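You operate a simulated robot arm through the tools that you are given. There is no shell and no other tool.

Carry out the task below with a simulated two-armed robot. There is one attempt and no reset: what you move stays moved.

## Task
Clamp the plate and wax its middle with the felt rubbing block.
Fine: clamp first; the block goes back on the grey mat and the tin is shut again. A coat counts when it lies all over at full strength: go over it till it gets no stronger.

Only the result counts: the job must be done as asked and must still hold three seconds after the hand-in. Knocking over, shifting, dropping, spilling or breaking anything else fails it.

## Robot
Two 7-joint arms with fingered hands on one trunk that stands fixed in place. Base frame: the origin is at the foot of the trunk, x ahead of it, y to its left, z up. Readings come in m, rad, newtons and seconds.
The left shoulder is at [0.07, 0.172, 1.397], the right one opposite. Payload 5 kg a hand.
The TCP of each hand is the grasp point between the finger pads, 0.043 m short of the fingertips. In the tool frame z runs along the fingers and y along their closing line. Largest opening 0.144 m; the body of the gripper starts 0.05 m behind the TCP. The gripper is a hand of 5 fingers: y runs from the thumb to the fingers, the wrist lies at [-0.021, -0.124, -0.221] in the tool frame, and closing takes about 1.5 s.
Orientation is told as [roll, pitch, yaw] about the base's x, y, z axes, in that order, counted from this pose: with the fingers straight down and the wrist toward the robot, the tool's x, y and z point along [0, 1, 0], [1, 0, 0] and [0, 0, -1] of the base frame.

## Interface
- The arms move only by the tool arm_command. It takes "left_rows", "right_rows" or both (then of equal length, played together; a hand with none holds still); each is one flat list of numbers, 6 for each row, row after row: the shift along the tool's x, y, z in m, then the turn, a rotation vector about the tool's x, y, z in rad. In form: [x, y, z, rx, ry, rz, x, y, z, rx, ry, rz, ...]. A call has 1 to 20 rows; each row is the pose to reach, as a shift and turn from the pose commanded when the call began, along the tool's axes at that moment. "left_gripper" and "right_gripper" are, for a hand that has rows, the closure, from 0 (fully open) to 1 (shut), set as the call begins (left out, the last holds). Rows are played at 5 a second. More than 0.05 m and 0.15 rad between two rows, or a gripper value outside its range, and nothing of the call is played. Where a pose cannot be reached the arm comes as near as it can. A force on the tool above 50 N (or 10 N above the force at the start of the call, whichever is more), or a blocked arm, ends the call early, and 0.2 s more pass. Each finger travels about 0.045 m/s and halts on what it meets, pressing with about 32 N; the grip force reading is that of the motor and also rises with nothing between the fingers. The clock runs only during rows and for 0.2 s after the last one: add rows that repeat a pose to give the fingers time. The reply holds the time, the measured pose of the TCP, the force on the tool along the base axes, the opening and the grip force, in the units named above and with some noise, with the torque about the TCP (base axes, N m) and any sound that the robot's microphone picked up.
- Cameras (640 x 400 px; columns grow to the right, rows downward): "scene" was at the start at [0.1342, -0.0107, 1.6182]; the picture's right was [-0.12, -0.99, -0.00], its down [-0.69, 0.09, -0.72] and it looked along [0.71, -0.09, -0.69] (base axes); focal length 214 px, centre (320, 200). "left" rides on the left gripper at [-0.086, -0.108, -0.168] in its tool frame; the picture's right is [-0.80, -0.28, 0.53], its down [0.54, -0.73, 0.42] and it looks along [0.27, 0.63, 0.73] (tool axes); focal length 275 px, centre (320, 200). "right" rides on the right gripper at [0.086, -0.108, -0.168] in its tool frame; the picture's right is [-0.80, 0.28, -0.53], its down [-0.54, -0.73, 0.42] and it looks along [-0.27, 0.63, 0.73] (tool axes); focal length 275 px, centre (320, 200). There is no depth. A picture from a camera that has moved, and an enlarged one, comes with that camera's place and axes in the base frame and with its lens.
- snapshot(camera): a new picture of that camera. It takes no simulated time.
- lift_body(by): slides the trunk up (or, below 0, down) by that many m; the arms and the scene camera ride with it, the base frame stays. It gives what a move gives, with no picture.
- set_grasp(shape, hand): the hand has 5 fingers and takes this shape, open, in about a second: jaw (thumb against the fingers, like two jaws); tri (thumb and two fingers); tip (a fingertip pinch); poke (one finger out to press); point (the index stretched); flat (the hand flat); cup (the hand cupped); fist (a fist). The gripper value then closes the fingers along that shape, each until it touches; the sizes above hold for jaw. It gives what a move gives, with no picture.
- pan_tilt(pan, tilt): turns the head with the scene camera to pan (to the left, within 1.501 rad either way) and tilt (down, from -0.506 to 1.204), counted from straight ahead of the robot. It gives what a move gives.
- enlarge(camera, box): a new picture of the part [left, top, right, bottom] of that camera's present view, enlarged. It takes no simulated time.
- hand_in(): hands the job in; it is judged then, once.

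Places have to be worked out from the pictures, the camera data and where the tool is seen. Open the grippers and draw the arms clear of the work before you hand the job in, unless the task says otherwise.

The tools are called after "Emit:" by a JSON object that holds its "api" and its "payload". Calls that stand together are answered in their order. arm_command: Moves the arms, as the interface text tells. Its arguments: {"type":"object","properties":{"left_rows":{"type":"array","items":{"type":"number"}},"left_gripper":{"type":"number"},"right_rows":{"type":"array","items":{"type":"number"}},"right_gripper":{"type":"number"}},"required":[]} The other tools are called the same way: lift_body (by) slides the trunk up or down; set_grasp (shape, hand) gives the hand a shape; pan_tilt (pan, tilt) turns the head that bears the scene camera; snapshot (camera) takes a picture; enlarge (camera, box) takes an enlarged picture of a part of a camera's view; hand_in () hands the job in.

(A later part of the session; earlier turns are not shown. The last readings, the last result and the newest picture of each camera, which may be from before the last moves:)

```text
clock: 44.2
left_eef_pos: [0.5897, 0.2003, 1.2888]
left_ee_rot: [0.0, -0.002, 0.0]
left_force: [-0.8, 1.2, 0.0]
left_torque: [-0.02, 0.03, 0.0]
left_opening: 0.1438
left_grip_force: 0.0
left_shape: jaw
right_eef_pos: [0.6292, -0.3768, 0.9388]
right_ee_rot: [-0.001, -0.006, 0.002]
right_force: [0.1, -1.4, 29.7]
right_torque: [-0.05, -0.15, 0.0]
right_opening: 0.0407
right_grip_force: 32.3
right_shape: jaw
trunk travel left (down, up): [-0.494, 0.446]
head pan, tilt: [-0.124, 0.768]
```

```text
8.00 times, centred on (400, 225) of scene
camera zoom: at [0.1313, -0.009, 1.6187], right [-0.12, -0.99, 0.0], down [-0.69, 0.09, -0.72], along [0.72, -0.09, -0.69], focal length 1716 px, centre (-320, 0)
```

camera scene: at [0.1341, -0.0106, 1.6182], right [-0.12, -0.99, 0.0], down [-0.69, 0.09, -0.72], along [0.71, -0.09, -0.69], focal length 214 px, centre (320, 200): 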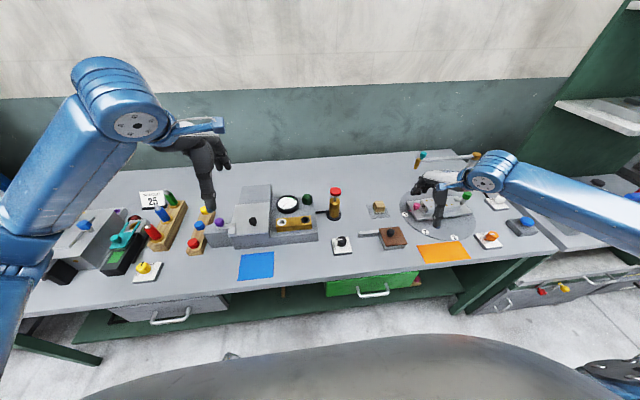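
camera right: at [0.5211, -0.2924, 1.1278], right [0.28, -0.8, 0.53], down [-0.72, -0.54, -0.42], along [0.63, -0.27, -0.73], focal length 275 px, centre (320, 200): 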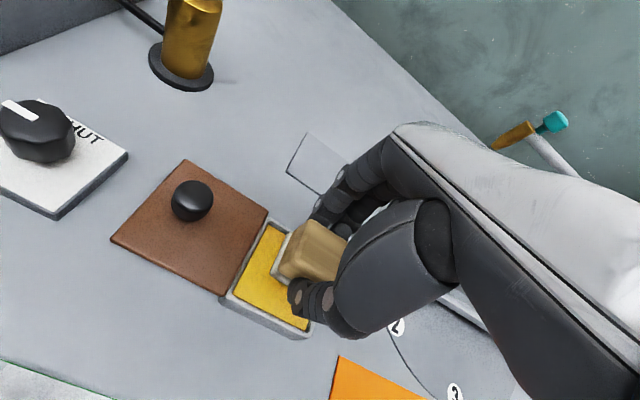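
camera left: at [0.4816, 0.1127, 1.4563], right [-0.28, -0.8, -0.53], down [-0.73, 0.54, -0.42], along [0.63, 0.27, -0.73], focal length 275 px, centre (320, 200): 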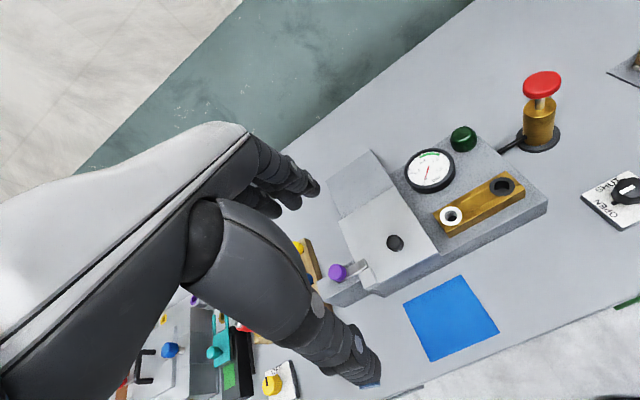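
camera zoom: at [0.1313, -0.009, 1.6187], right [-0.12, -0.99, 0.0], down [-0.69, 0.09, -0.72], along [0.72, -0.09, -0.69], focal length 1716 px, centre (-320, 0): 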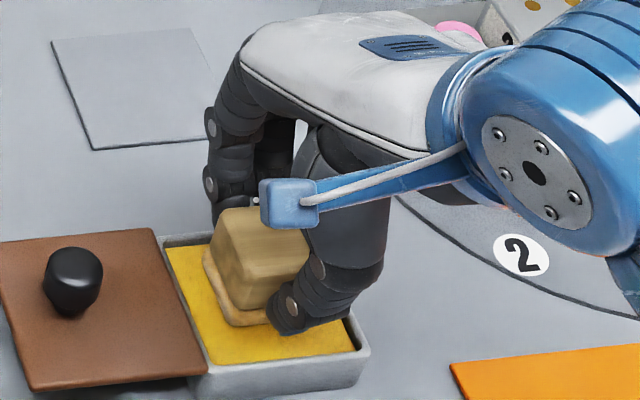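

Contact at TCP z≈0.939 with 30 N; the felt has taken on the wax colour. I ease off 2 mm and rub in small strokes in the tin to load it well, then lift.

Emit:
{"api": "arm_command", "payload": {"right_rows": [0, 0, -0.002, 0, 0, 0, 0.005, 0, -0.002, 0, 0, 0, 0.005, 0.005, -0.002, 0, 0, 0, -0.005, 0.005, -0.002, 0, 0, 0, -0.005, -0.005, -0.002, 0, 0, 0, 0.005, -0.005, -0.002, 0, 0, 0, 0.005, 0.005, -0.002, 0, 0, 0, -0.005, 0.005, -0.002, 0, 0, 0, -0.005, -0.005, -0.002, 0, 0, 0, 0, 0, -0.002, 0, 0, 0]}}

Emit:
{"api": "arm_command", "payload": {"right_rows": [0, 0, -0.01, 0, 0, 0, 0, 0, -0.03, 0, 0, 0, 0, 0, -0.06, 0, 0, 0, 0, 0, -0.1, 0, 0, 0, 0, 0, -0.1, 0, 0, 0]}}

Emit:
{"api": "snapshot", "payload": {"camera": "right"}}

Emit:
{"api": "enlarge", "payload": {"camera": "right", "box": [200, 190, 380, 350]}}

Emit:
{"api": "enlarge", "payload": {"camera": "scene", "box": [340, 170, 440, 250]}}

```text
clock: 46.4
left_eef_pos: [0.5897, 0.1989, 1.2892]
left_ee_rot: [0.001, 0.001, 0.003]
left_force: [-0.3, -0.6, -1.0]
left_torque: [-0.02, 0.0, -0.01]
left_opening: 0.1438
left_grip_force: 0.1
left_shape: jaw
right_eef_pos: [0.6271, -0.3792, 0.9383]
right_ee_rot: [-0.003, -0.002, -0.002]
right_force: [-2.6, -6.0, 18.8]
right_torque: [-0.21, -0.12, -0.09]
right_opening: 0.0415
right_grip_force: 32.0
right_shape: jaw
trunk travel left (down, up): [-0.494, 0.446]
head pan, tilt: [-0.124, 0.768]
```

```text
clock: 47.6
left_eef_pos: [0.5921, 0.1989, 1.2872]
left_ee_rot: [-0.001, 0.0, -0.002]
left_force: [0.3, -0.8, 0.2]
left_torque: [0.0, 0.02, 0.02]
left_opening: 0.1438
left_grip_force: 0.2
left_shape: jaw
right_eef_pos: [0.6295, -0.3771, 1.0371]
right_ee_rot: [0.0, -0.001, 0.003]
right_force: [0.4, -0.6, -1.3]
right_torque: [0.04, -0.01, -0.05]
right_opening: 0.0407
right_grip_force: 31.9
right_shape: jaw
trunk travel left (down, up): [-0.494, 0.446]
head pan, tilt: [-0.124, 0.768]
```

```text
taken
camera right: at [0.5215, -0.292, 1.2053], right [0.28, -0.8, 0.53], down [-0.72, -0.54, -0.42], along [0.63, -0.27, -0.73], focal length 275 px, centre (320, 200)
```

right: 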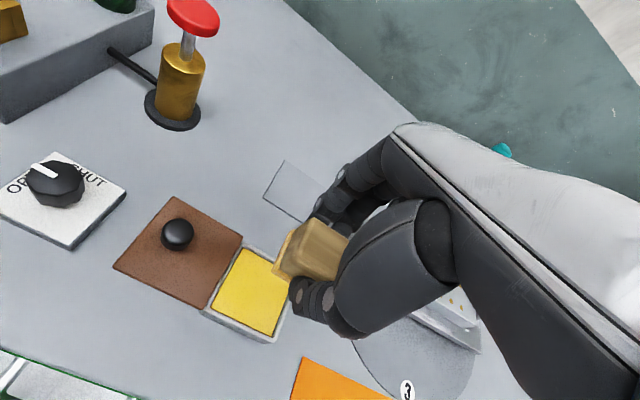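

```text
2.50 times, centred on (290, 270) of right
camera zoom: at [0.5215, -0.292, 1.2053], right [0.28, -0.8, 0.53], down [-0.72, -0.54, -0.42], along [0.63, -0.27, -0.73], focal length 688 px, centre (395, 25)
```

zoom: 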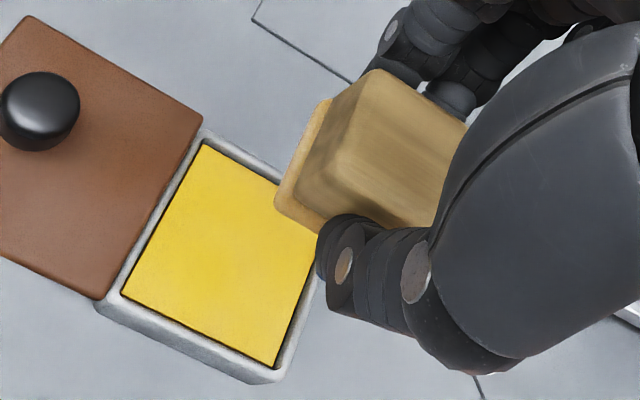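

```text
5.00 times, centred on (390, 210) of scene
camera zoom: at [0.1339, -0.0107, 1.6182], right [-0.12, -0.99, 0.0], down [-0.69, 0.09, -0.72], along [0.71, -0.09, -0.69], focal length 1072 px, centre (-30, 150)
```

zoom: 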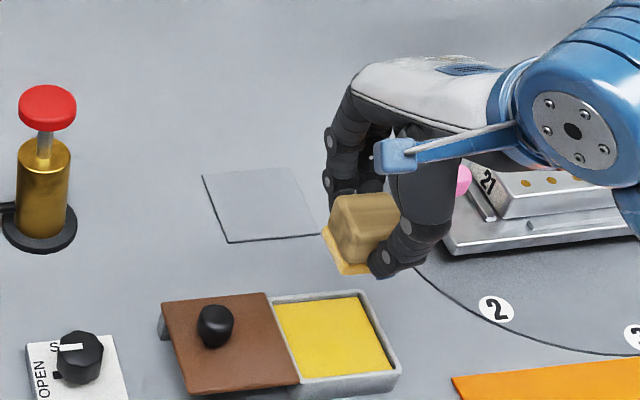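

The felt carries an even yellow coat. I carry the block over the plate's middle at (0.7635, -0.653), staying about 5 cm above it.

Emit:
{"api": "arm_command", "payload": {"right_rows": [-0.0394, 0.019, 0, 0, 0, 0, -0.0788, 0.038, 0, 0, 0, 0, -0.1182, 0.057, 0, 0, 0, 0, -0.1577, 0.0766, 0, 0, 0, 0, -0.1971, 0.0957, 0, 0, 0, 0, -0.2365, 0.1148, 0, 0, 0, 0, -0.276, 0.134, 0, 0, 0, 0, -0.276, 0.134, 0, 0, 0, 0, -0.276, 0.134, 0, 0, 0, 0]}}

Emit:
{"api": "snapshot", "payload": {"camera": "right"}}

Emit:
{"api": "enlarge", "payload": {"camera": "scene", "box": [390, 150, 510, 240]}}

```text
clock: 49.6
left_eef_pos: [0.591, 0.1992, 1.2882]
left_ee_rot: [0.001, 0.0, 0.001]
left_force: [-0.8, 0.7, 0.2]
left_torque: [-0.01, 0.0, 0.02]
left_opening: 0.1437
left_grip_force: 0.1
left_shape: jaw
right_eef_pos: [0.7651, -0.6523, 1.0362]
right_ee_rot: [-0.001, -0.003, 0.002]
right_force: [0.2, 0.5, -0.6]
right_torque: [0.0, -0.01, -0.02]
right_opening: 0.0406
right_grip_force: 32.2
right_shape: jaw
trunk travel left (down, up): [-0.494, 0.446]
head pan, tilt: [-0.124, 0.768]
```

```text
taken
camera right: at [0.6558, -0.5685, 1.2045], right [0.28, -0.8, 0.53], down [-0.72, -0.54, -0.42], along [0.63, -0.27, -0.73], focal length 275 px, centre (320, 200)
```

right: 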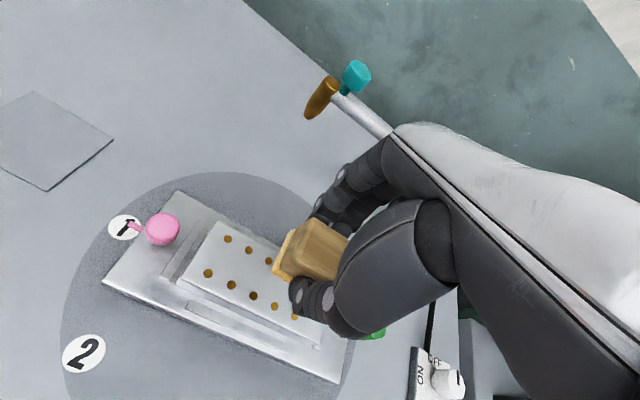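

```text
4.44 times, centred on (450, 195) of scene
camera zoom: at [0.1341, -0.0104, 1.6182], right [-0.12, -0.99, 0.0], down [-0.69, 0.09, -0.72], along [0.71, -0.09, -0.69], focal length 953 px, centre (-258, 222)
```

zoom: 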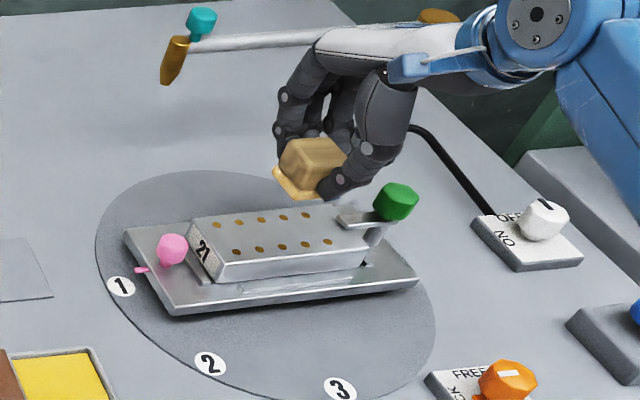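

In place over the middle. I lower toward the plate, slowly in the last millimetres, to find contact.

Emit:
{"api": "arm_command", "payload": {"right_rows": [0, 0, 0.02, 0, 0, 0, 0, 0, 0.04, 0, 0, 0, 0, 0, 0.046, 0, 0, 0, 0, 0, 0.049, 0, 0, 0, 0, 0, 0.052, 0, 0, 0, 0, 0, 0.052, 0, 0, 0]}}

Emit:
{"api": "enlarge", "payload": {"camera": "right", "box": [180, 180, 380, 350]}}

Emit:
{"api": "enlarge", "payload": {"camera": "scene", "box": [410, 180, 490, 230]}}

```text
clock: 51.0
left_eef_pos: [0.5922, 0.1987, 1.2877]
left_ee_rot: [0.0, 0.0, 0.0]
left_force: [0.8, 0.5, 1.1]
left_torque: [-0.01, -0.01, 0.0]
left_opening: 0.1442
left_grip_force: 0.1
left_shape: jaw
right_eef_pos: [0.7635, -0.6542, 0.9851]
right_ee_rot: [0.001, -0.002, 0.001]
right_force: [0.7, 0.7, -0.3]
right_torque: [0.0, 0.01, 0.0]
right_opening: 0.0404
right_grip_force: 32.3
right_shape: jaw
trunk travel left (down, up): [-0.494, 0.446]
head pan, tilt: [-0.124, 0.768]
```

```text
2.35 times, centred on (280, 265) of right
camera zoom: at [0.6555, -0.568, 1.1525], right [0.28, -0.8, 0.53], down [-0.72, -0.54, -0.42], along [0.63, -0.27, -0.73], focal length 648 px, centre (414, 47)
```

zoom: 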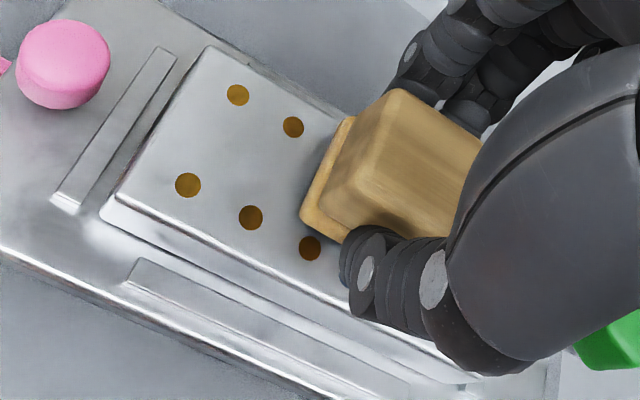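

```text
8.00 times, centred on (450, 205) of scene
camera zoom: at [0.1342, -0.0105, 1.6182], right [-0.12, -0.99, 0.0], down [-0.69, 0.09, -0.72], along [0.71, -0.09, -0.69], focal length 1716 px, centre (-720, 160)
```

zoom: 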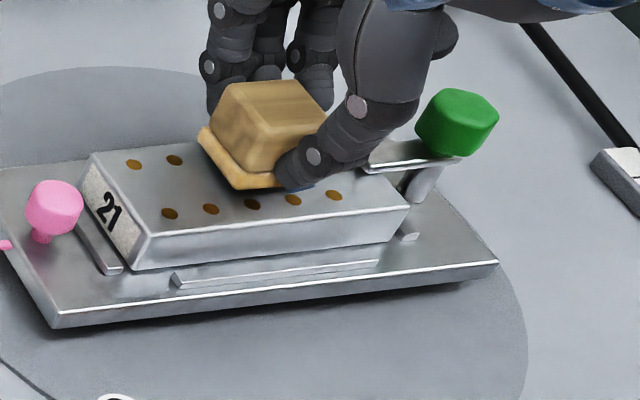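

Still free. I lower on in small steps.

Emit:
{"api": "arm_command", "payload": {"right_rows": [0, 0, 0.002, 0, 0, 0, 0, 0, 0.004, 0, 0, 0, 0, 0, 0.006, 0, 0, 0, 0, 0, 0.006, 0, 0, 0]}}

```text
clock: 52.0
left_eef_pos: [0.5923, 0.1981, 1.288]
left_ee_rot: [-0.001, 0.0, 0.001]
left_force: [-0.4, -0.4, 0.1]
left_torque: [-0.04, 0.03, 0.02]
left_opening: 0.1437
left_grip_force: 0.0
left_shape: jaw
right_eef_pos: [0.7637, -0.6528, 0.9795]
right_ee_rot: [0.0, -0.003, 0.001]
right_force: [0.8, -0.2, -0.4]
right_torque: [0.02, 0.0, 0.01]
right_opening: 0.0407
right_grip_force: 32.2
right_shape: jaw
trunk travel left (down, up): [-0.494, 0.446]
head pan, tilt: [-0.124, 0.768]
```

No contact at z=0.9795 yet; a few more millimetres.

Emit:
{"api": "arm_command", "payload": {"right_rows": [0, 0, 0.0015, 0, 0, 0, 0, 0, 0.003, 0, 0, 0, 0, 0, 0.0045, 0, 0, 0, 0, 0, 0.0045, 0, 0, 0]}}

Emit:
{"api": "enlarge", "payload": {"camera": "scene", "box": [410, 180, 490, 230]}}

```text
clock: 53.0
left_eef_pos: [0.5904, 0.1999, 1.2885]
left_ee_rot: [-0.001, -0.001, 0.002]
left_force: [0.0, -0.3, 0.0]
left_torque: [-0.03, 0.0, -0.04]
left_opening: 0.1438
left_grip_force: 0.1
left_shape: jaw
right_eef_pos: [0.7639, -0.6525, 0.9773]
right_ee_rot: [-0.001, -0.005, 0.001]
right_force: [0.8, -1.5, 12.1]
right_torque: [-0.01, -0.2, -0.03]
right_opening: 0.0408
right_grip_force: 32.0
right_shape: jaw
trunk travel left (down, up): [-0.494, 0.446]
head pan, tilt: [-0.124, 0.768]
```

```text
8.00 times, centred on (450, 205) of scene
camera zoom: at [0.1328, -0.0094, 1.6185], right [-0.12, -0.99, 0.0], down [-0.69, 0.09, -0.72], along [0.71, -0.09, -0.69], focal length 1716 px, centre (-720, 160)
```

zoom: 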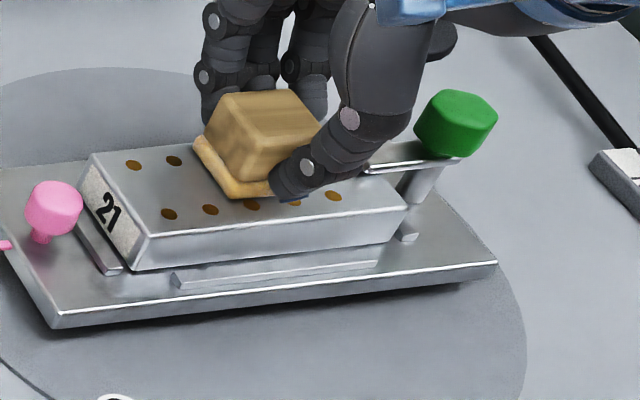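

Contact with 12 N at z≈0.977. I rub a first pass across the plate's full width and ±12 mm along it, then lift a bit to see the coat.

Emit:
{"api": "arm_command", "payload": {"right_rows": [0, 0.012, 0, 0, 0, 0, -0.006, 0.012, 0, 0, 0, 0, -0.006, -0.012, 0, 0, 0, 0, -0.012, -0.012, 0, 0, 0, 0, -0.012, 0.012, 0, 0, 0, 0, -0.006, 0.012, 0, 0, 0, 0, -0.006, -0.012, 0, 0, 0, 0, 0, -0.012, 0, 0, 0, 0, 0, 0.012, 0, 0, 0, 0, 0.006, 0.012, 0, 0, 0, 0, 0.006, -0.012, 0, 0, 0, 0, 0.012, -0.012, 0, 0, 0, 0, 0.012, 0.012, 0, 0, 0, 0, 0.006, 0.012, 0, 0, 0, 0, 0.006, -0.012, 0, 0, 0, 0, 0, -0.012, 0, 0, 0, 0, 0, 0.012, 0, 0, 0, 0, 0, 0, 0, 0, 0, 0]}}

Emit:
{"api": "arm_command", "payload": {"right_rows": [0, 0, -0.02, 0, 0, 0, 0, 0.0, -0.06, 0, 0, 0, 0.03, 0.02, -0.1, 0, 0, 0, 0.06, 0.05, -0.12, 0, 0, 0, 0.06, 0.05, -0.12, 0, 0, 0]}}

Emit:
{"api": "enlarge", "payload": {"camera": "right", "box": [100, 200, 380, 400]}}

Emit:
{"api": "enlarge", "payload": {"camera": "scene", "box": [410, 180, 490, 230]}}

```text
clock: 56.8
left_eef_pos: [0.5914, 0.1997, 1.2889]
left_ee_rot: [0.0, 0.001, 0.001]
left_force: [-0.4, -0.6, 1.0]
left_torque: [0.01, -0.04, -0.01]
left_opening: 0.1437
left_grip_force: 0.0
left_shape: jaw
right_eef_pos: [0.7645, -0.6511, 0.9764]
right_ee_rot: [-0.001, -0.003, 0.001]
right_force: [5.2, -2.0, 14.5]
right_torque: [-0.12, -0.39, -0.04]
right_opening: 0.0411
right_grip_force: 32.0
right_shape: jaw
trunk travel left (down, up): [-0.494, 0.446]
head pan, tilt: [-0.124, 0.768]
```

```text
refused: row 3 steps farther than a row can; nothing moved
```

```text
2.00 times, centred on (240, 300) of right
camera zoom: at [0.6554, -0.5664, 1.1438], right [0.28, -0.8, 0.54], down [-0.72, -0.54, -0.43], along [0.63, -0.27, -0.73], focal length 551 px, centre (480, 0)
```

zoom: 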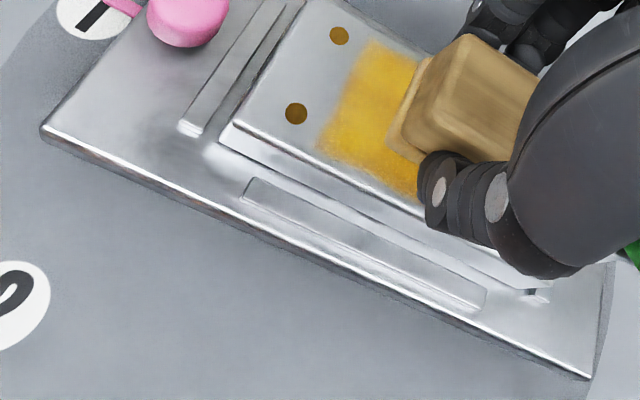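

```text
8.00 times, centred on (450, 205) of scene
camera zoom: at [0.1324, -0.0094, 1.6184], right [-0.12, -0.99, 0.0], down [-0.69, 0.08, -0.72], along [0.72, -0.09, -0.69], focal length 1716 px, centre (-720, 160)
```

zoom: 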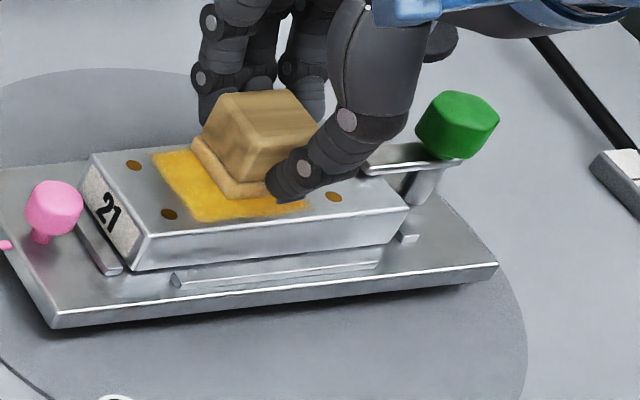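

A yellow coat appears in the middle. I lift (in shorter steps) and move aside to inspect it.

Emit:
{"api": "arm_command", "payload": {"right_rows": [0, 0, -0.02, 0, 0, 0, 0, 0.0, -0.06, 0, 0, 0, 0, 0.0, -0.1, 0, 0, 0, 0, 0.0, -0.12, 0, 0, 0, -0.03, -0.03, -0.12, 0, 0, 0, -0.05, -0.06, -0.12, 0, 0, 0, -0.06, -0.1, -0.12, 0, 0, 0, -0.06, -0.1, -0.12, 0, 0, 0]}}

Emit:
{"api": "snapshot", "payload": {"camera": "right"}}

Emit:
{"api": "enlarge", "payload": {"camera": "scene", "box": [410, 180, 490, 230]}}

```text
clock: 58.6
left_eef_pos: [0.5927, 0.1972, 1.2885]
left_ee_rot: [-0.001, 0.002, -0.002]
left_force: [0.4, -0.4, -0.2]
left_torque: [-0.02, 0.05, 0.02]
left_opening: 0.1439
left_grip_force: 0.1
left_shape: jaw
right_eef_pos: [0.6624, -0.7126, 1.0943]
right_ee_rot: [0.001, 0.0, 0.0]
right_force: [-0.3, -0.4, -0.8]
right_torque: [0.01, 0.0, -0.01]
right_opening: 0.0409
right_grip_force: 32.4
right_shape: jaw
trunk travel left (down, up): [-0.494, 0.446]
head pan, tilt: [-0.124, 0.768]
```

```text
taken
camera right: at [0.5547, -0.6291, 1.2622], right [0.28, -0.8, 0.53], down [-0.73, -0.54, -0.42], along [0.63, -0.27, -0.73], focal length 275 px, centre (320, 200)
```

right: 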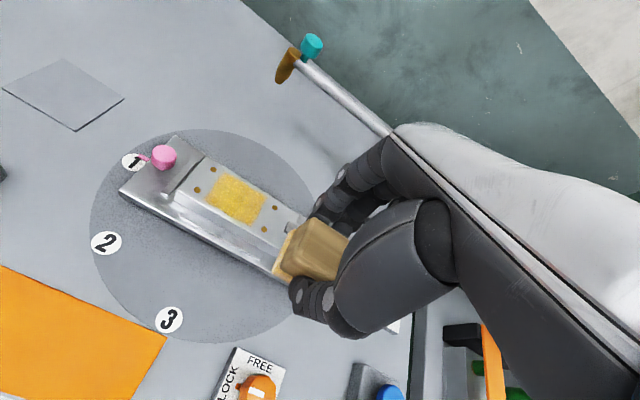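

```text
8.00 times, centred on (450, 205) of scene
camera zoom: at [0.135, -0.0105, 1.6182], right [-0.12, -0.99, 0.0], down [-0.69, 0.09, -0.72], along [0.71, -0.09, -0.69], focal length 1716 px, centre (-720, 160)
```

zoom: 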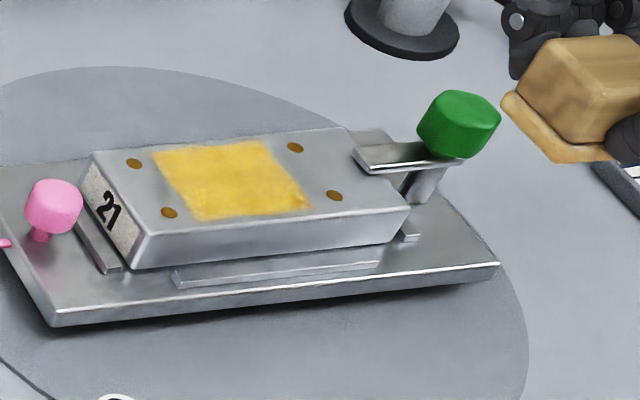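

Emit:
{"api": "enlarge", "payload": {"camera": "right", "box": [170, 140, 310, 260]}}

Emit:
{"api": "enlarge", "payload": {"camera": "scene", "box": [420, 190, 460, 215]}}

```text
3.33 times, centred on (240, 200) of right
camera zoom: at [0.5547, -0.6291, 1.2622], right [0.28, -0.8, 0.53], down [-0.73, -0.54, -0.42], along [0.63, -0.27, -0.73], focal length 918 px, centre (587, 200)
```

zoom: 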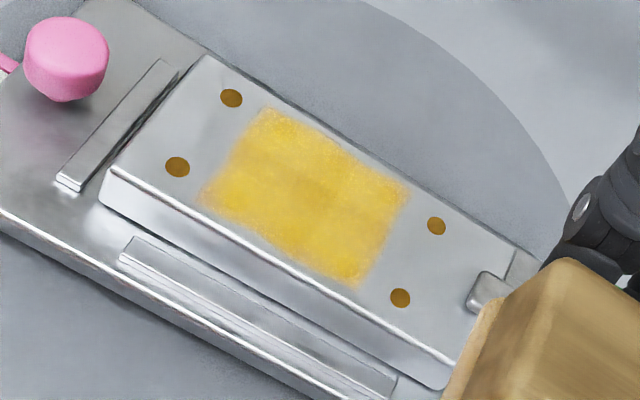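

```text
16.00 times, centred on (440, 202) of scene
camera zoom: at [0.135, -0.0105, 1.6182], right [-0.12, -0.99, 0.0], down [-0.69, 0.09, -0.72], along [0.71, -0.09, -0.69], focal length 3432 px, centre (-1600, 160)
```

zoom: 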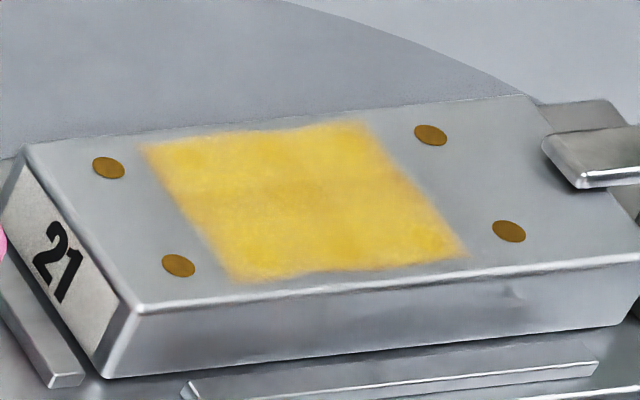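

The coat lies on x 0.740–0.795, y -0.605…-0.677 (centre about (0.767, -0.641)), a bit to the left of my stroke centre and not quite even. I go back down, centred on it, and rub it over again in wider strokes.

Emit:
{"api": "arm_command", "payload": {"right_rows": [0.024, 0.0335, 0, 0, 0, 0, 0.048, 0.067, 0, 0, 0, 0, 0.072, 0.1005, 0, 0, 0, 0, 0.072, 0.1005, 0.04, 0, 0, 0, 0.072, 0.1005, 0.08, 0, 0, 0, 0.072, 0.1005, 0.108, 0, 0, 0, 0.072, 0.1005, 0.115, 0, 0, 0, 0.072, 0.1005, 0.12, 0, 0, 0, 0.09, 0.1125, 0.12, 0, 0, 0, 0.09, 0.0885, 0.12, 0, 0, 0, 0.081, 0.0885, 0.12, 0, 0, 0, 0.081, 0.1125, 0.12, 0, 0, 0, 0.072, 0.1125, 0.12, 0, 0, 0, 0.072, 0.0885, 0.12, 0, 0, 0, 0.063, 0.0885, 0.12, 0, 0, 0, 0.063, 0.1125, 0.12, 0, 0, 0, 0.054, 0.1125, 0.12, 0, 0, 0, 0.054, 0.0885, 0.12, 0, 0, 0, 0.063, 0.0885, 0.12, 0, 0, 0, 0.072, 0.1005, 0.12, 0, 0, 0]}}

Emit:
{"api": "enlarge", "payload": {"camera": "scene", "box": [420, 185, 470, 215]}}

Emit:
{"api": "enlarge", "payload": {"camera": "right", "box": [180, 180, 380, 350]}}

```text
clock: 62.8
left_eef_pos: [0.5914, 0.1991, 1.2869]
left_ee_rot: [-0.003, -0.001, 0.0]
left_force: [-0.2, 1.3, 0.0]
left_torque: [-0.01, 0.05, 0.01]
left_opening: 0.1437
left_grip_force: 0.1
left_shape: jaw
right_eef_pos: [0.7625, -0.6402, 0.9776]
right_ee_rot: [-0.003, -0.002, 0.001]
right_force: [-5.0, -3.1, 13.1]
right_torque: [-0.11, 0.05, -0.03]
right_opening: 0.0408
right_grip_force: 31.9
right_shape: jaw
trunk travel left (down, up): [-0.494, 0.446]
head pan, tilt: [-0.124, 0.768]
```

```text
12.80 times, centred on (445, 200) of scene
camera zoom: at [0.1331, -0.0087, 1.6183], right [-0.12, -0.99, 0.0], down [-0.69, 0.09, -0.72], along [0.71, -0.09, -0.69], focal length 2745 px, centre (-1280, 200)
```

zoom: 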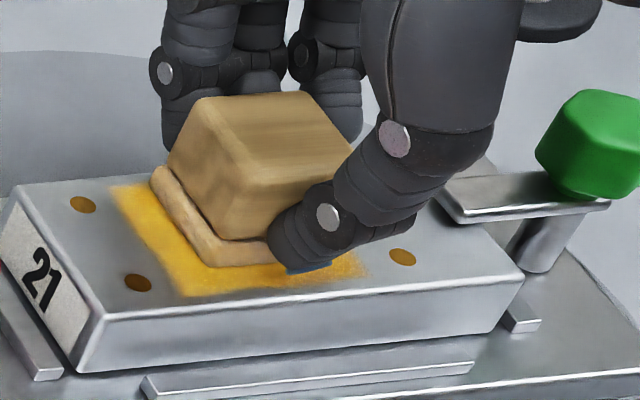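

```text
2.35 times, centred on (280, 265) of right
camera zoom: at [0.655, -0.5551, 1.1441], right [0.28, -0.8, 0.54], down [-0.73, -0.54, -0.42], along [0.63, -0.27, -0.73], focal length 648 px, centre (414, 47)
```

zoom: 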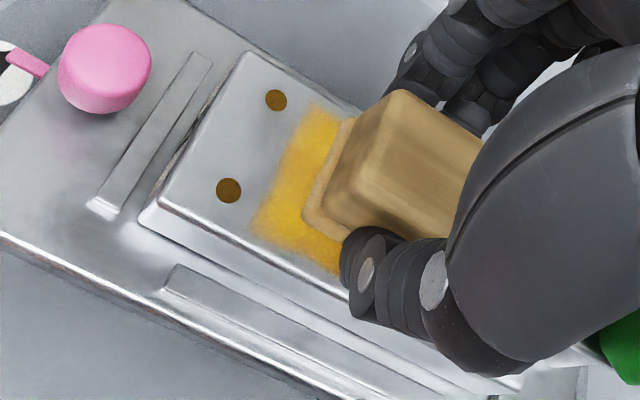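

The coat keeps within the same patch. I lift off to the side and compare its strength.

Emit:
{"api": "arm_command", "payload": {"right_rows": [0, 0, -0.02, 0, 0, 0, 0, 0.0, -0.06, 0, 0, 0, 0, 0.0, -0.1, 0, 0, 0, 0, 0.0, -0.12, 0, 0, 0, -0.03, -0.03, -0.12, 0, 0, 0, -0.05, -0.065, -0.12, 0, 0, 0, -0.072, -0.1005, -0.12, 0, 0, 0, -0.072, -0.1005, -0.12, 0, 0, 0]}}

Emit:
{"api": "enlarge", "payload": {"camera": "right", "box": [170, 140, 310, 260]}}

Emit:
{"api": "enlarge", "payload": {"camera": "scene", "box": [420, 190, 460, 215]}}

Emit:
{"api": "enlarge", "payload": {"camera": "scene", "box": [450, 170, 510, 210]}}

```text
clock: 64.6
left_eef_pos: [0.5929, 0.1969, 1.2875]
left_ee_rot: [0.0, 0.002, -0.002]
left_force: [0.3, -0.3, -0.4]
left_torque: [-0.03, 0.02, -0.04]
left_opening: 0.1437
left_grip_force: 0.1
left_shape: jaw
right_eef_pos: [0.6633, -0.7133, 1.0953]
right_ee_rot: [0.001, -0.002, -0.001]
right_force: [0.0, 0.1, -1.3]
right_torque: [-0.02, 0.02, 0.02]
right_opening: 0.0406
right_grip_force: 31.6
right_shape: jaw
trunk travel left (down, up): [-0.494, 0.446]
head pan, tilt: [-0.124, 0.768]
```

```text
3.33 times, centred on (240, 200) of right
camera zoom: at [0.5552, -0.629, 1.2622], right [0.28, -0.8, 0.53], down [-0.72, -0.54, -0.42], along [0.63, -0.27, -0.73], focal length 918 px, centre (587, 200)
```

zoom: 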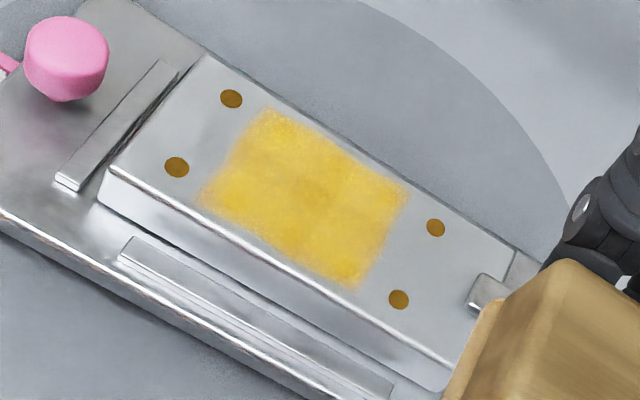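

```text
16.00 times, centred on (440, 202) of scene
camera zoom: at [0.1352, -0.0103, 1.6181], right [-0.12, -0.99, 0.0], down [-0.69, 0.09, -0.72], along [0.71, -0.09, -0.69], focal length 3432 px, centre (-1600, 160)
```

zoom: 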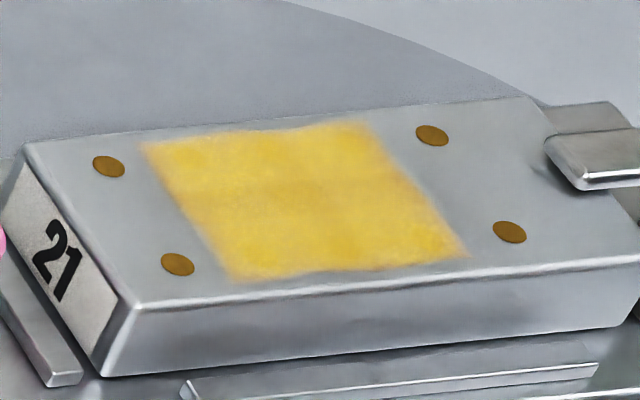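

```text
10.00 times, centred on (480, 190) of scene
camera zoom: at [0.1352, -0.0103, 1.6181], right [-0.12, -0.99, 0.0], down [-0.69, 0.09, -0.72], along [0.71, -0.09, -0.69], focal length 2145 px, centre (-1280, 300)
```

zoom: 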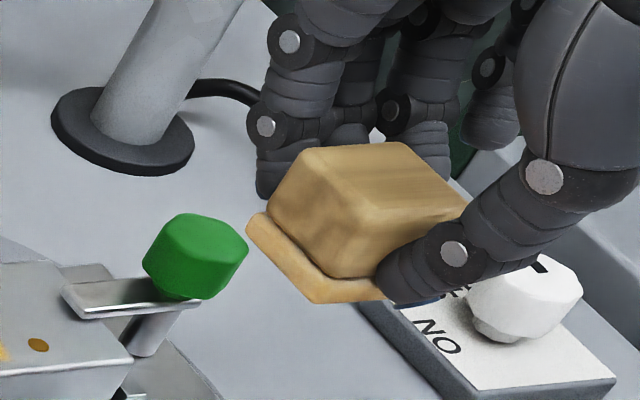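

The coat looks about the same, perhaps slightly fuller at the left. To be sure of full strength, I reload the felt in the tin and go over it again.

Emit:
{"api": "arm_command", "payload": {"right_rows": [0.042, -0.0043, 0, 0, 0, 0, 0.084, -0.0086, 0, 0, 0, 0, 0.126, -0.013, 0, 0, 0, 0, 0.168, -0.017, 0, 0, 0, 0, 0.21, -0.0215, 0, 0, 0, 0, 0.252, -0.026, 0, 0, 0, 0, 0.294, -0.03, 0, 0, 0, 0, 0.3365, -0.0345, 0, 0, 0, 0, 0.3365, -0.0345, 0.02, 0, 0, 0, 0.3365, -0.0345, 0.06, 0, 0, 0, 0.3365, -0.0345, 0.1, 0, 0, 0, 0.3365, -0.0345, 0.13, 0, 0, 0, 0.3365, -0.0345, 0.13, 0, 0, 0]}}

Emit:
{"api": "enlarge", "payload": {"camera": "right", "box": [200, 190, 380, 350]}}

Emit:
{"api": "enlarge", "payload": {"camera": "scene", "box": [350, 190, 450, 260]}}

Emit:
{"api": "enlarge", "payload": {"camera": "scene", "box": [420, 190, 460, 215]}}

```text
clock: 67.4
left_eef_pos: [0.592, 0.1991, 1.2884]
left_ee_rot: [-0.001, 0.001, 0.0]
left_force: [-0.7, 0.7, 0.5]
left_torque: [-0.01, -0.01, 0.04]
left_opening: 0.1437
left_grip_force: 0.1
left_shape: jaw
right_eef_pos: [0.6282, -0.3746, 0.9641]
right_ee_rot: [0.0, -0.001, 0.002]
right_force: [0.1, -0.3, 0.2]
right_torque: [-0.01, 0.01, -0.01]
right_opening: 0.0404
right_grip_force: 32.1
right_shape: jaw
trunk travel left (down, up): [-0.494, 0.446]
head pan, tilt: [-0.124, 0.768]
```

```text
2.50 times, centred on (290, 270) of right
camera zoom: at [0.5211, -0.2909, 1.1323], right [0.28, -0.8, 0.53], down [-0.72, -0.54, -0.42], along [0.63, -0.27, -0.73], focal length 688 px, centre (395, 25)
```

zoom: 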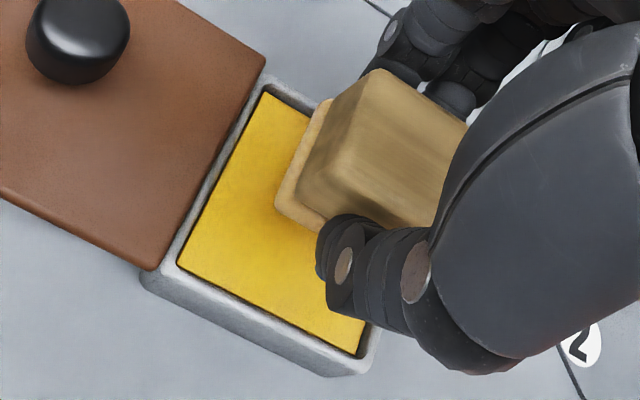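

```text
5.71 times, centred on (400, 225) of scene
camera zoom: at [0.1341, -0.0104, 1.6182], right [-0.12, -0.99, 0.0], down [-0.69, 0.09, -0.72], along [0.71, -0.09, -0.69], focal length 1226 px, centre (-137, 57)
```

zoom: 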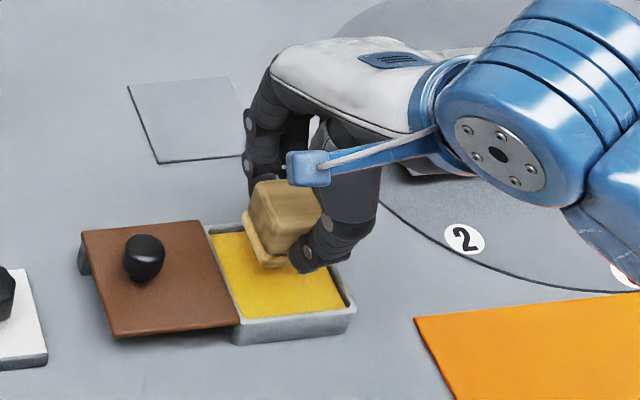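

```text
16.00 times, centred on (440, 202) of scene
camera zoom: at [0.1341, -0.0104, 1.6182], right [-0.12, -0.99, 0.0], down [-0.69, 0.09, -0.72], along [0.71, -0.09, -0.69], focal length 3432 px, centre (-1600, 160)
```

zoom: 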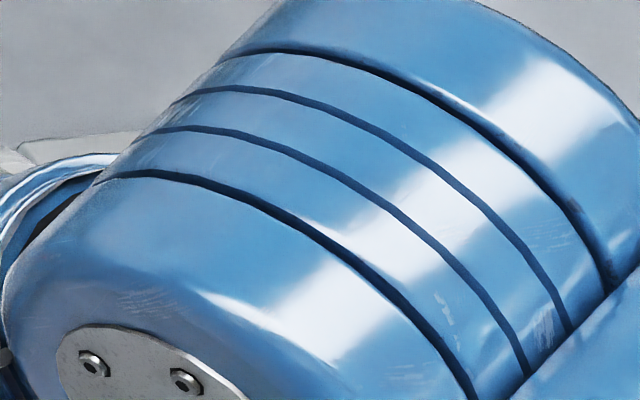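

I dip again with moderate pressure, a few small strokes, and lift out.

Emit:
{"api": "arm_command", "payload": {"right_rows": [0, 0, 0.012, 0, 0, 0, 0, 0, 0.02, 0, 0, 0, 0, 0, 0.024, 0, 0, 0, 0, 0, 0.027, 0, 0, 0, 0.004, 0.004, 0.027, 0, 0, 0, 0.004, -0.004, 0.027, 0, 0, 0, -0.004, -0.004, 0.027, 0, 0, 0, -0.004, 0.004, 0.027, 0, 0, 0, 0.004, 0.004, 0.027, 0, 0, 0, 0.004, -0.004, 0.027, 0, 0, 0, -0.004, -0.004, 0.027, 0, 0, 0, -0.004, 0.004, 0.027, 0, 0, 0, 0, 0, 0.027, 0, 0, 0, 0, 0, 0.015, 0, 0, 0, 0, 0, -0.02, 0, 0, 0, 0, 0, -0.06, 0, 0, 0, 0, 0, -0.1, 0, 0, 0, 0, 0, -0.1, 0, 0, 0]}}

Emit:
{"api": "enlarge", "payload": {"camera": "right", "box": [200, 190, 380, 350]}}

Emit:
{"api": "enlarge", "payload": {"camera": "scene", "box": [350, 190, 450, 260]}}

```text
clock: 71.2
left_eef_pos: [0.5912, 0.1982, 1.2882]
left_ee_rot: [-0.001, 0.001, 0.002]
left_force: [-0.3, -0.4, 0.6]
left_torque: [0.05, 0.01, -0.05]
left_opening: 0.144
left_grip_force: 0.0
left_shape: jaw
right_eef_pos: [0.6279, -0.3767, 1.0642]
right_ee_rot: [-0.001, -0.001, 0.003]
right_force: [-0.5, 0.6, 0.0]
right_torque: [-0.02, -0.02, 0.0]
right_opening: 0.0405
right_grip_force: 31.8
right_shape: jaw
trunk travel left (down, up): [-0.494, 0.446]
head pan, tilt: [-0.124, 0.768]
```

```text
2.50 times, centred on (290, 270) of right
camera zoom: at [0.5206, -0.2916, 1.2318], right [0.28, -0.8, 0.53], down [-0.72, -0.54, -0.42], along [0.63, -0.27, -0.73], focal length 688 px, centre (395, 25)
```

zoom: 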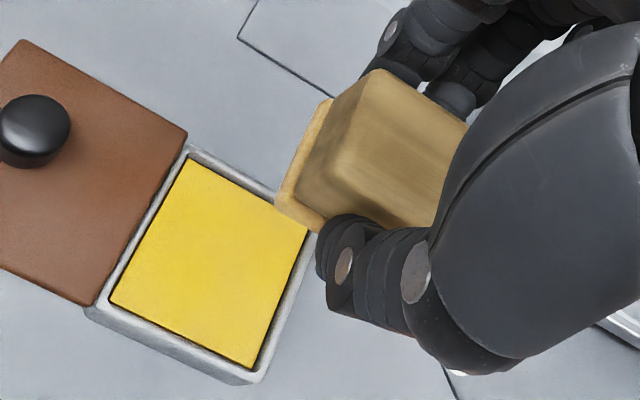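

```text
5.71 times, centred on (400, 225) of scene
camera zoom: at [0.1342, -0.0108, 1.6182], right [-0.12, -0.99, 0.0], down [-0.69, 0.09, -0.72], along [0.71, -0.09, -0.69], focal length 1226 px, centre (-137, 57)
```

zoom: 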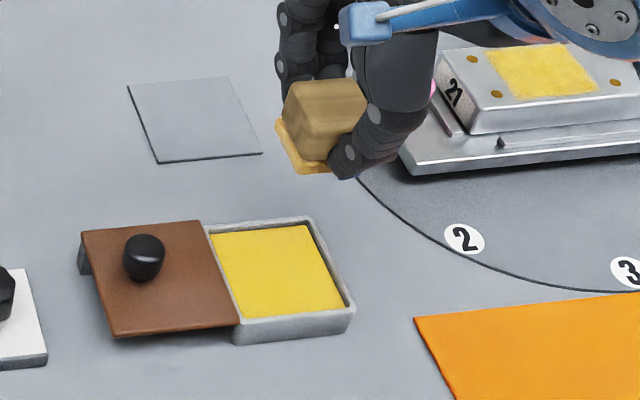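

Felt is freshly yellow again. I save a reference view of the coat, then carry the block over the coat's centre (0.764, -0.634 for the TCP) and lower it near the plate.

Emit:
{"api": "enlarge", "payload": {"camera": "scene", "box": [420, 190, 460, 215]}}

Emit:
{"api": "arm_command", "payload": {"right_rows": [-0.0368, 0.0193, 0, 0, 0, 0, -0.0736, 0.0386, 0, 0, 0, 0, -0.1104, 0.0579, 0, 0, 0, 0, -0.1471, 0.0771, 0, 0, 0, 0, -0.1839, 0.0964, 0, 0, 0, 0, -0.2207, 0.1157, 0, 0, 0, 0, -0.2575, 0.135, 0, 0, 0, 0, -0.2575, 0.135, 0.02, 0, 0, 0, -0.2575, 0.135, 0.05, 0, 0, 0, -0.2575, 0.135, 0.075, 0, 0, 0, -0.2575, 0.135, 0.083, 0, 0, 0, -0.2575, 0.135, 0.0875, 0, 0, 0, -0.2575, 0.135, 0.0905, 0, 0, 0, -0.2575, 0.135, 0.0905, 0, 0, 0]}}

Emit:
{"api": "enlarge", "payload": {"camera": "scene", "box": [420, 185, 470, 215]}}

Emit:
{"api": "enlarge", "payload": {"camera": "right", "box": [180, 180, 380, 350]}}

```text
16.00 times, centred on (440, 202) of scene
camera zoom: at [0.1342, -0.0108, 1.6182], right [-0.12, -0.99, 0.0], down [-0.69, 0.09, -0.72], along [0.71, -0.09, -0.69], focal length 3432 px, centre (-1600, 160)
```

zoom: 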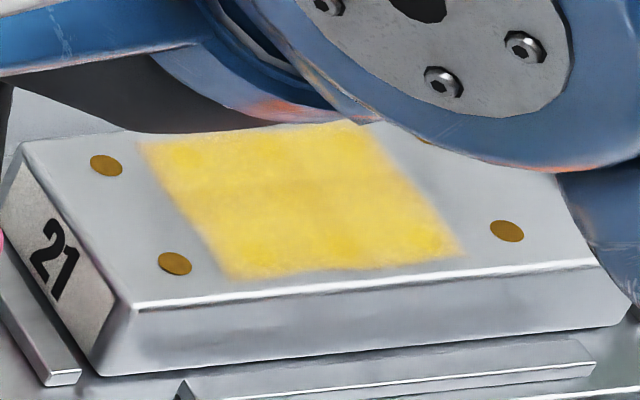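

```text
clock: 74.2
left_eef_pos: [0.591, 0.1993, 1.2884]
left_ee_rot: [0.001, 0.0, 0.0]
left_force: [0.0, 0.4, 0.0]
left_torque: [0.0, -0.02, -0.02]
left_opening: 0.1434
left_grip_force: 0.2
left_shape: jaw
right_eef_pos: [0.7642, -0.634, 0.9766]
right_ee_rot: [0.0, -0.005, 0.002]
right_force: [-0.1, -0.3, 12.9]
right_torque: [-0.01, -0.17, 0.02]
right_opening: 0.0406
right_grip_force: 31.6
right_shape: jaw
trunk travel left (down, up): [-0.494, 0.446]
head pan, tilt: [-0.124, 0.768]
```

```text
12.80 times, centred on (445, 200) of scene
camera zoom: at [0.1327, -0.0093, 1.6185], right [-0.12, -0.99, 0.0], down [-0.69, 0.09, -0.72], along [0.71, -0.09, -0.69], focal length 2745 px, centre (-1280, 200)
```

zoom: 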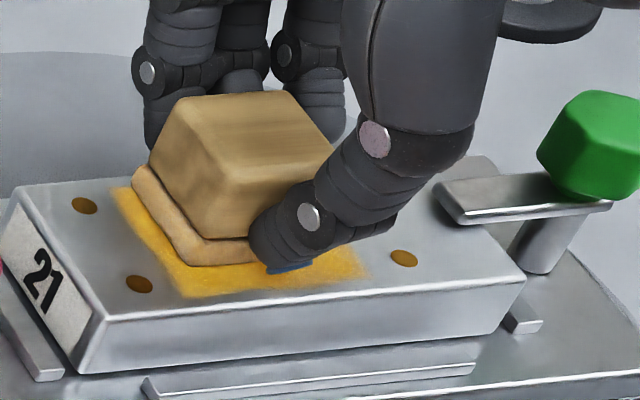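

```text
2.35 times, centred on (280, 265) of right
camera zoom: at [0.6553, -0.5487, 1.144], right [0.28, -0.8, 0.54], down [-0.72, -0.54, -0.43], along [0.63, -0.27, -0.73], focal length 648 px, centre (414, 47)
```

zoom: 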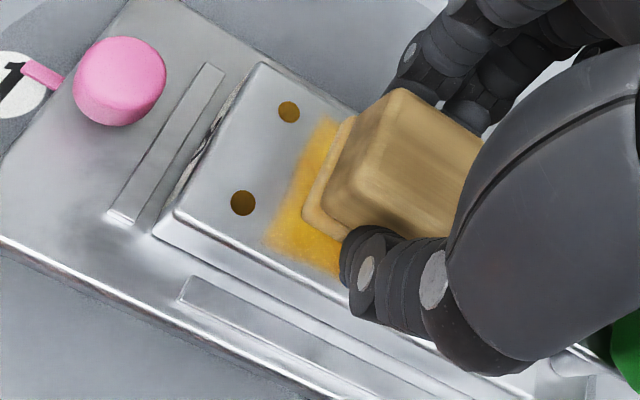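

12.9 N contact. I rub the whole patch over with overlapping strokes in both directions, reaching the front and left edges too.

Emit:
{"api": "arm_command", "payload": {"right_rows": [0.012, 0.01, 0, 0, 0, 0, 0.012, -0.01, 0, 0, 0, 0, 0.012, -0.018, 0, 0, 0, 0, 0.004, -0.018, 0, 0, 0, 0, 0.004, 0, 0, 0, 0, 0, 0.004, 0.012, 0, 0, 0, 0, -0.004, 0.012, 0, 0, 0, 0, -0.004, -0.008, 0, 0, 0, 0, -0.004, -0.018, 0, 0, 0, 0, -0.012, -0.018, 0, 0, 0, 0, -0.012, 0, 0, 0, 0, 0, -0.012, 0.012, 0, 0, 0, 0, -0.02, 0.012, 0, 0, 0, 0, -0.02, -0.008, 0, 0, 0, 0, -0.02, -0.018, 0, 0, 0, 0, -0.028, -0.018, 0, 0, 0, 0, -0.028, 0, 0, 0, 0, 0, -0.028, 0.012, 0, 0, 0, 0, -0.014, 0.006, 0, 0, 0, 0, 0, 0, 0, 0, 0, 0]}}

Emit:
{"api": "arm_command", "payload": {"right_rows": [0.012, 0.01, 0, 0, 0, 0, -0.004, 0.012, 0, 0, 0, 0, -0.028, 0.012, 0, 0, 0, 0, -0.028, 0.004, 0, 0, 0, 0, -0.004, 0.004, 0, 0, 0, 0, 0.012, 0.004, 0, 0, 0, 0, 0.012, -0.006, 0, 0, 0, 0, -0.008, -0.006, 0, 0, 0, 0, -0.028, -0.006, 0, 0, 0, 0, -0.028, -0.014, 0, 0, 0, 0, -0.008, -0.014, 0, 0, 0, 0, 0.012, -0.014, 0, 0, 0, 0, 0.012, -0.018, 0, 0, 0, 0, -0.008, -0.018, 0, 0, 0, 0, -0.028, -0.018, 0, 0, 0, 0, -0.014, -0.008, 0, 0, 0, 0, 0, 0, 0, 0, 0, 0]}}

Emit:
{"api": "arm_command", "payload": {"right_rows": [0, 0, -0.02, 0, 0, 0, 0, 0.0, -0.06, 0, 0, 0, 0, 0.0, -0.1, 0, 0, 0, 0, 0.0, -0.12, 0, 0, 0, -0.03, -0.03, -0.12, 0, 0, 0, -0.055, -0.065, -0.12, 0, 0, 0, -0.079, -0.1005, -0.12, 0, 0, 0, -0.079, -0.1005, -0.12, 0, 0, 0]}}

Emit:
{"api": "enlarge", "payload": {"camera": "right", "box": [170, 140, 310, 260]}}

Emit:
{"api": "enlarge", "payload": {"camera": "scene", "box": [420, 190, 460, 215]}}

```text
clock: 78.4
left_eef_pos: [0.5903, 0.1989, 1.288]
left_ee_rot: [0.0, 0.0, 0.0]
left_force: [0.1, 0.2, -0.3]
left_torque: [0.01, -0.03, 0.0]
left_opening: 0.1439
left_grip_force: 0.1
left_shape: jaw
right_eef_pos: [0.7628, -0.634, 0.9764]
right_ee_rot: [-0.001, -0.003, 0.001]
right_force: [1.4, -5.3, 13.4]
right_torque: [-0.18, -0.18, -0.06]
right_opening: 0.0409
right_grip_force: 31.5
right_shape: jaw
trunk travel left (down, up): [-0.494, 0.446]
head pan, tilt: [-0.124, 0.768]
```

```text
clock: 82.0
left_eef_pos: [0.5923, 0.1989, 1.289]
left_ee_rot: [0.0, 0.002, 0.001]
left_force: [0.2, 0.2, -0.7]
left_torque: [0.02, 0.02, -0.03]
left_opening: 0.1438
left_grip_force: 0.2
left_shape: jaw
right_eef_pos: [0.764, -0.6339, 0.9768]
right_ee_rot: [-0.002, -0.002, -0.001]
right_force: [-1.8, -3.8, 11.9]
right_torque: [-0.14, -0.01, -0.01]
right_opening: 0.0409
right_grip_force: 32.1
right_shape: jaw
trunk travel left (down, up): [-0.494, 0.446]
head pan, tilt: [-0.124, 0.768]
```

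```text
clock: 83.8
left_eef_pos: [0.5934, 0.1981, 1.2875]
left_ee_rot: [0.0, 0.002, -0.002]
left_force: [0.5, 0.0, -0.2]
left_torque: [-0.01, 0.04, -0.02]
left_opening: 0.1438
left_grip_force: 0.0
left_shape: jaw
right_eef_pos: [0.662, -0.7139, 1.0934]
right_ee_rot: [0.001, 0.0, 0.0]
right_force: [-0.5, 0.4, 0.3]
right_torque: [-0.01, 0.01, 0.03]
right_opening: 0.0403
right_grip_force: 32.4
right_shape: jaw
trunk travel left (down, up): [-0.494, 0.446]
head pan, tilt: [-0.124, 0.768]
```

```text
3.33 times, centred on (240, 200) of right
camera zoom: at [0.554, -0.6282, 1.2617], right [0.28, -0.8, 0.53], down [-0.73, -0.54, -0.42], along [0.63, -0.27, -0.73], focal length 918 px, centre (587, 200)
```

zoom: 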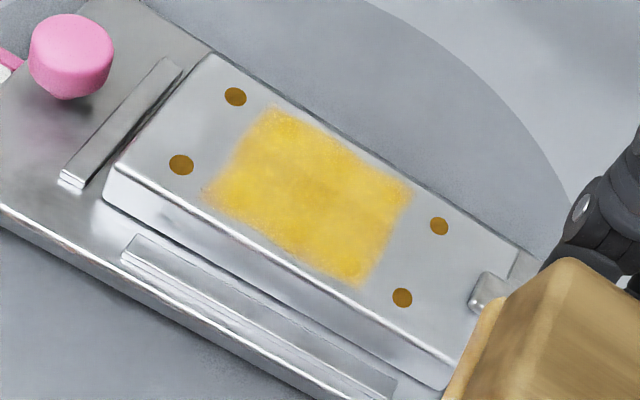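

```text
16.00 times, centred on (440, 202) of scene
camera zoom: at [0.1352, -0.0102, 1.6181], right [-0.12, -0.99, 0.0], down [-0.69, 0.09, -0.72], along [0.71, -0.09, -0.69], focal length 3432 px, centre (-1600, 160)
```

zoom: 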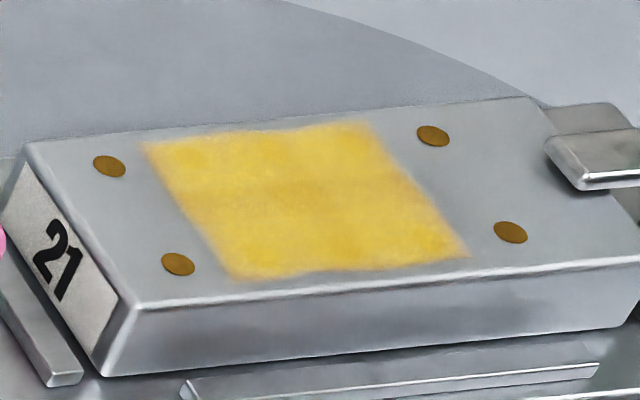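

No change from the previous pass: the coat is even and at full strength. Now I carry the block back over the grey mat (centre 0.804, -0.377).

Emit:
{"api": "arm_command", "payload": {"right_rows": [0.042, 0.0176, 0, 0, 0, 0, 0.084, 0.0351, 0, 0, 0, 0, 0.126, 0.0527, 0, 0, 0, 0, 0.168, 0.0703, 0, 0, 0, 0, 0.21, 0.0878, 0, 0, 0, 0, 0.252, 0.1054, 0, 0, 0, 0, 0.294, 0.123, 0, 0, 0, 0, 0.336, 0.1405, 0, 0, 0, 0, 0.336, 0.1405, 0.03, 0, 0, 0, 0.336, 0.1405, 0.07, 0, 0, 0, 0.336, 0.1405, 0.11, 0, 0, 0, 0.336, 0.1405, 0.15, 0, 0, 0, 0.336, 0.1405, 0.15, 0, 0, 0]}}

Emit:
{"api": "enlarge", "payload": {"camera": "right", "box": [180, 180, 380, 350]}}

Emit:
{"api": "enlarge", "payload": {"camera": "scene", "box": [340, 160, 440, 240]}}

```text
clock: 86.6
left_eef_pos: [0.5925, 0.1984, 1.2882]
left_ee_rot: [0.0, -0.001, -0.001]
left_force: [-0.3, 0.0, 0.6]
left_torque: [-0.01, -0.01, -0.01]
left_opening: 0.144
left_grip_force: 0.1
left_shape: jaw
right_eef_pos: [0.8049, -0.3759, 0.9454]
right_ee_rot: [0.001, -0.001, 0.0]
right_force: [0.2, -0.5, -1.2]
right_torque: [0.04, 0.02, 0.0]
right_opening: 0.0405
right_grip_force: 31.3
right_shape: jaw
trunk travel left (down, up): [-0.494, 0.446]
head pan, tilt: [-0.124, 0.768]
```

```text
2.35 times, centred on (280, 265) of right
camera zoom: at [0.6965, -0.2911, 1.1117], right [0.28, -0.8, 0.53], down [-0.72, -0.54, -0.42], along [0.63, -0.27, -0.73], focal length 648 px, centre (414, 47)
```

zoom: 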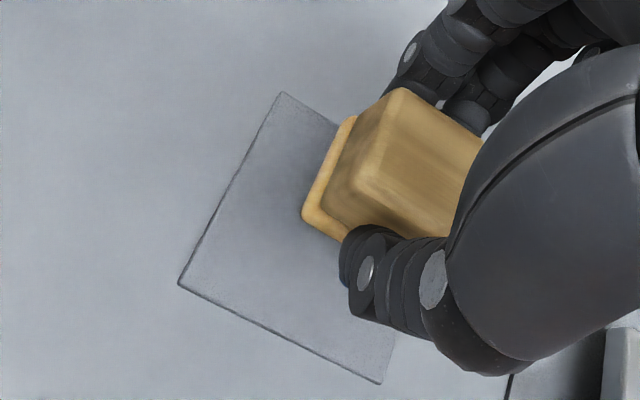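

```text
5.00 times, centred on (390, 200) of scene
camera zoom: at [0.1341, -0.0103, 1.6182], right [-0.12, -0.99, 0.0], down [-0.69, 0.09, -0.72], along [0.71, -0.09, -0.69], focal length 1072 px, centre (-30, 200)
```

zoom: 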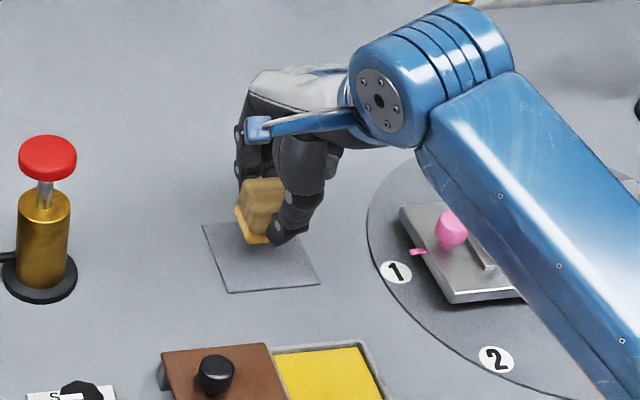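

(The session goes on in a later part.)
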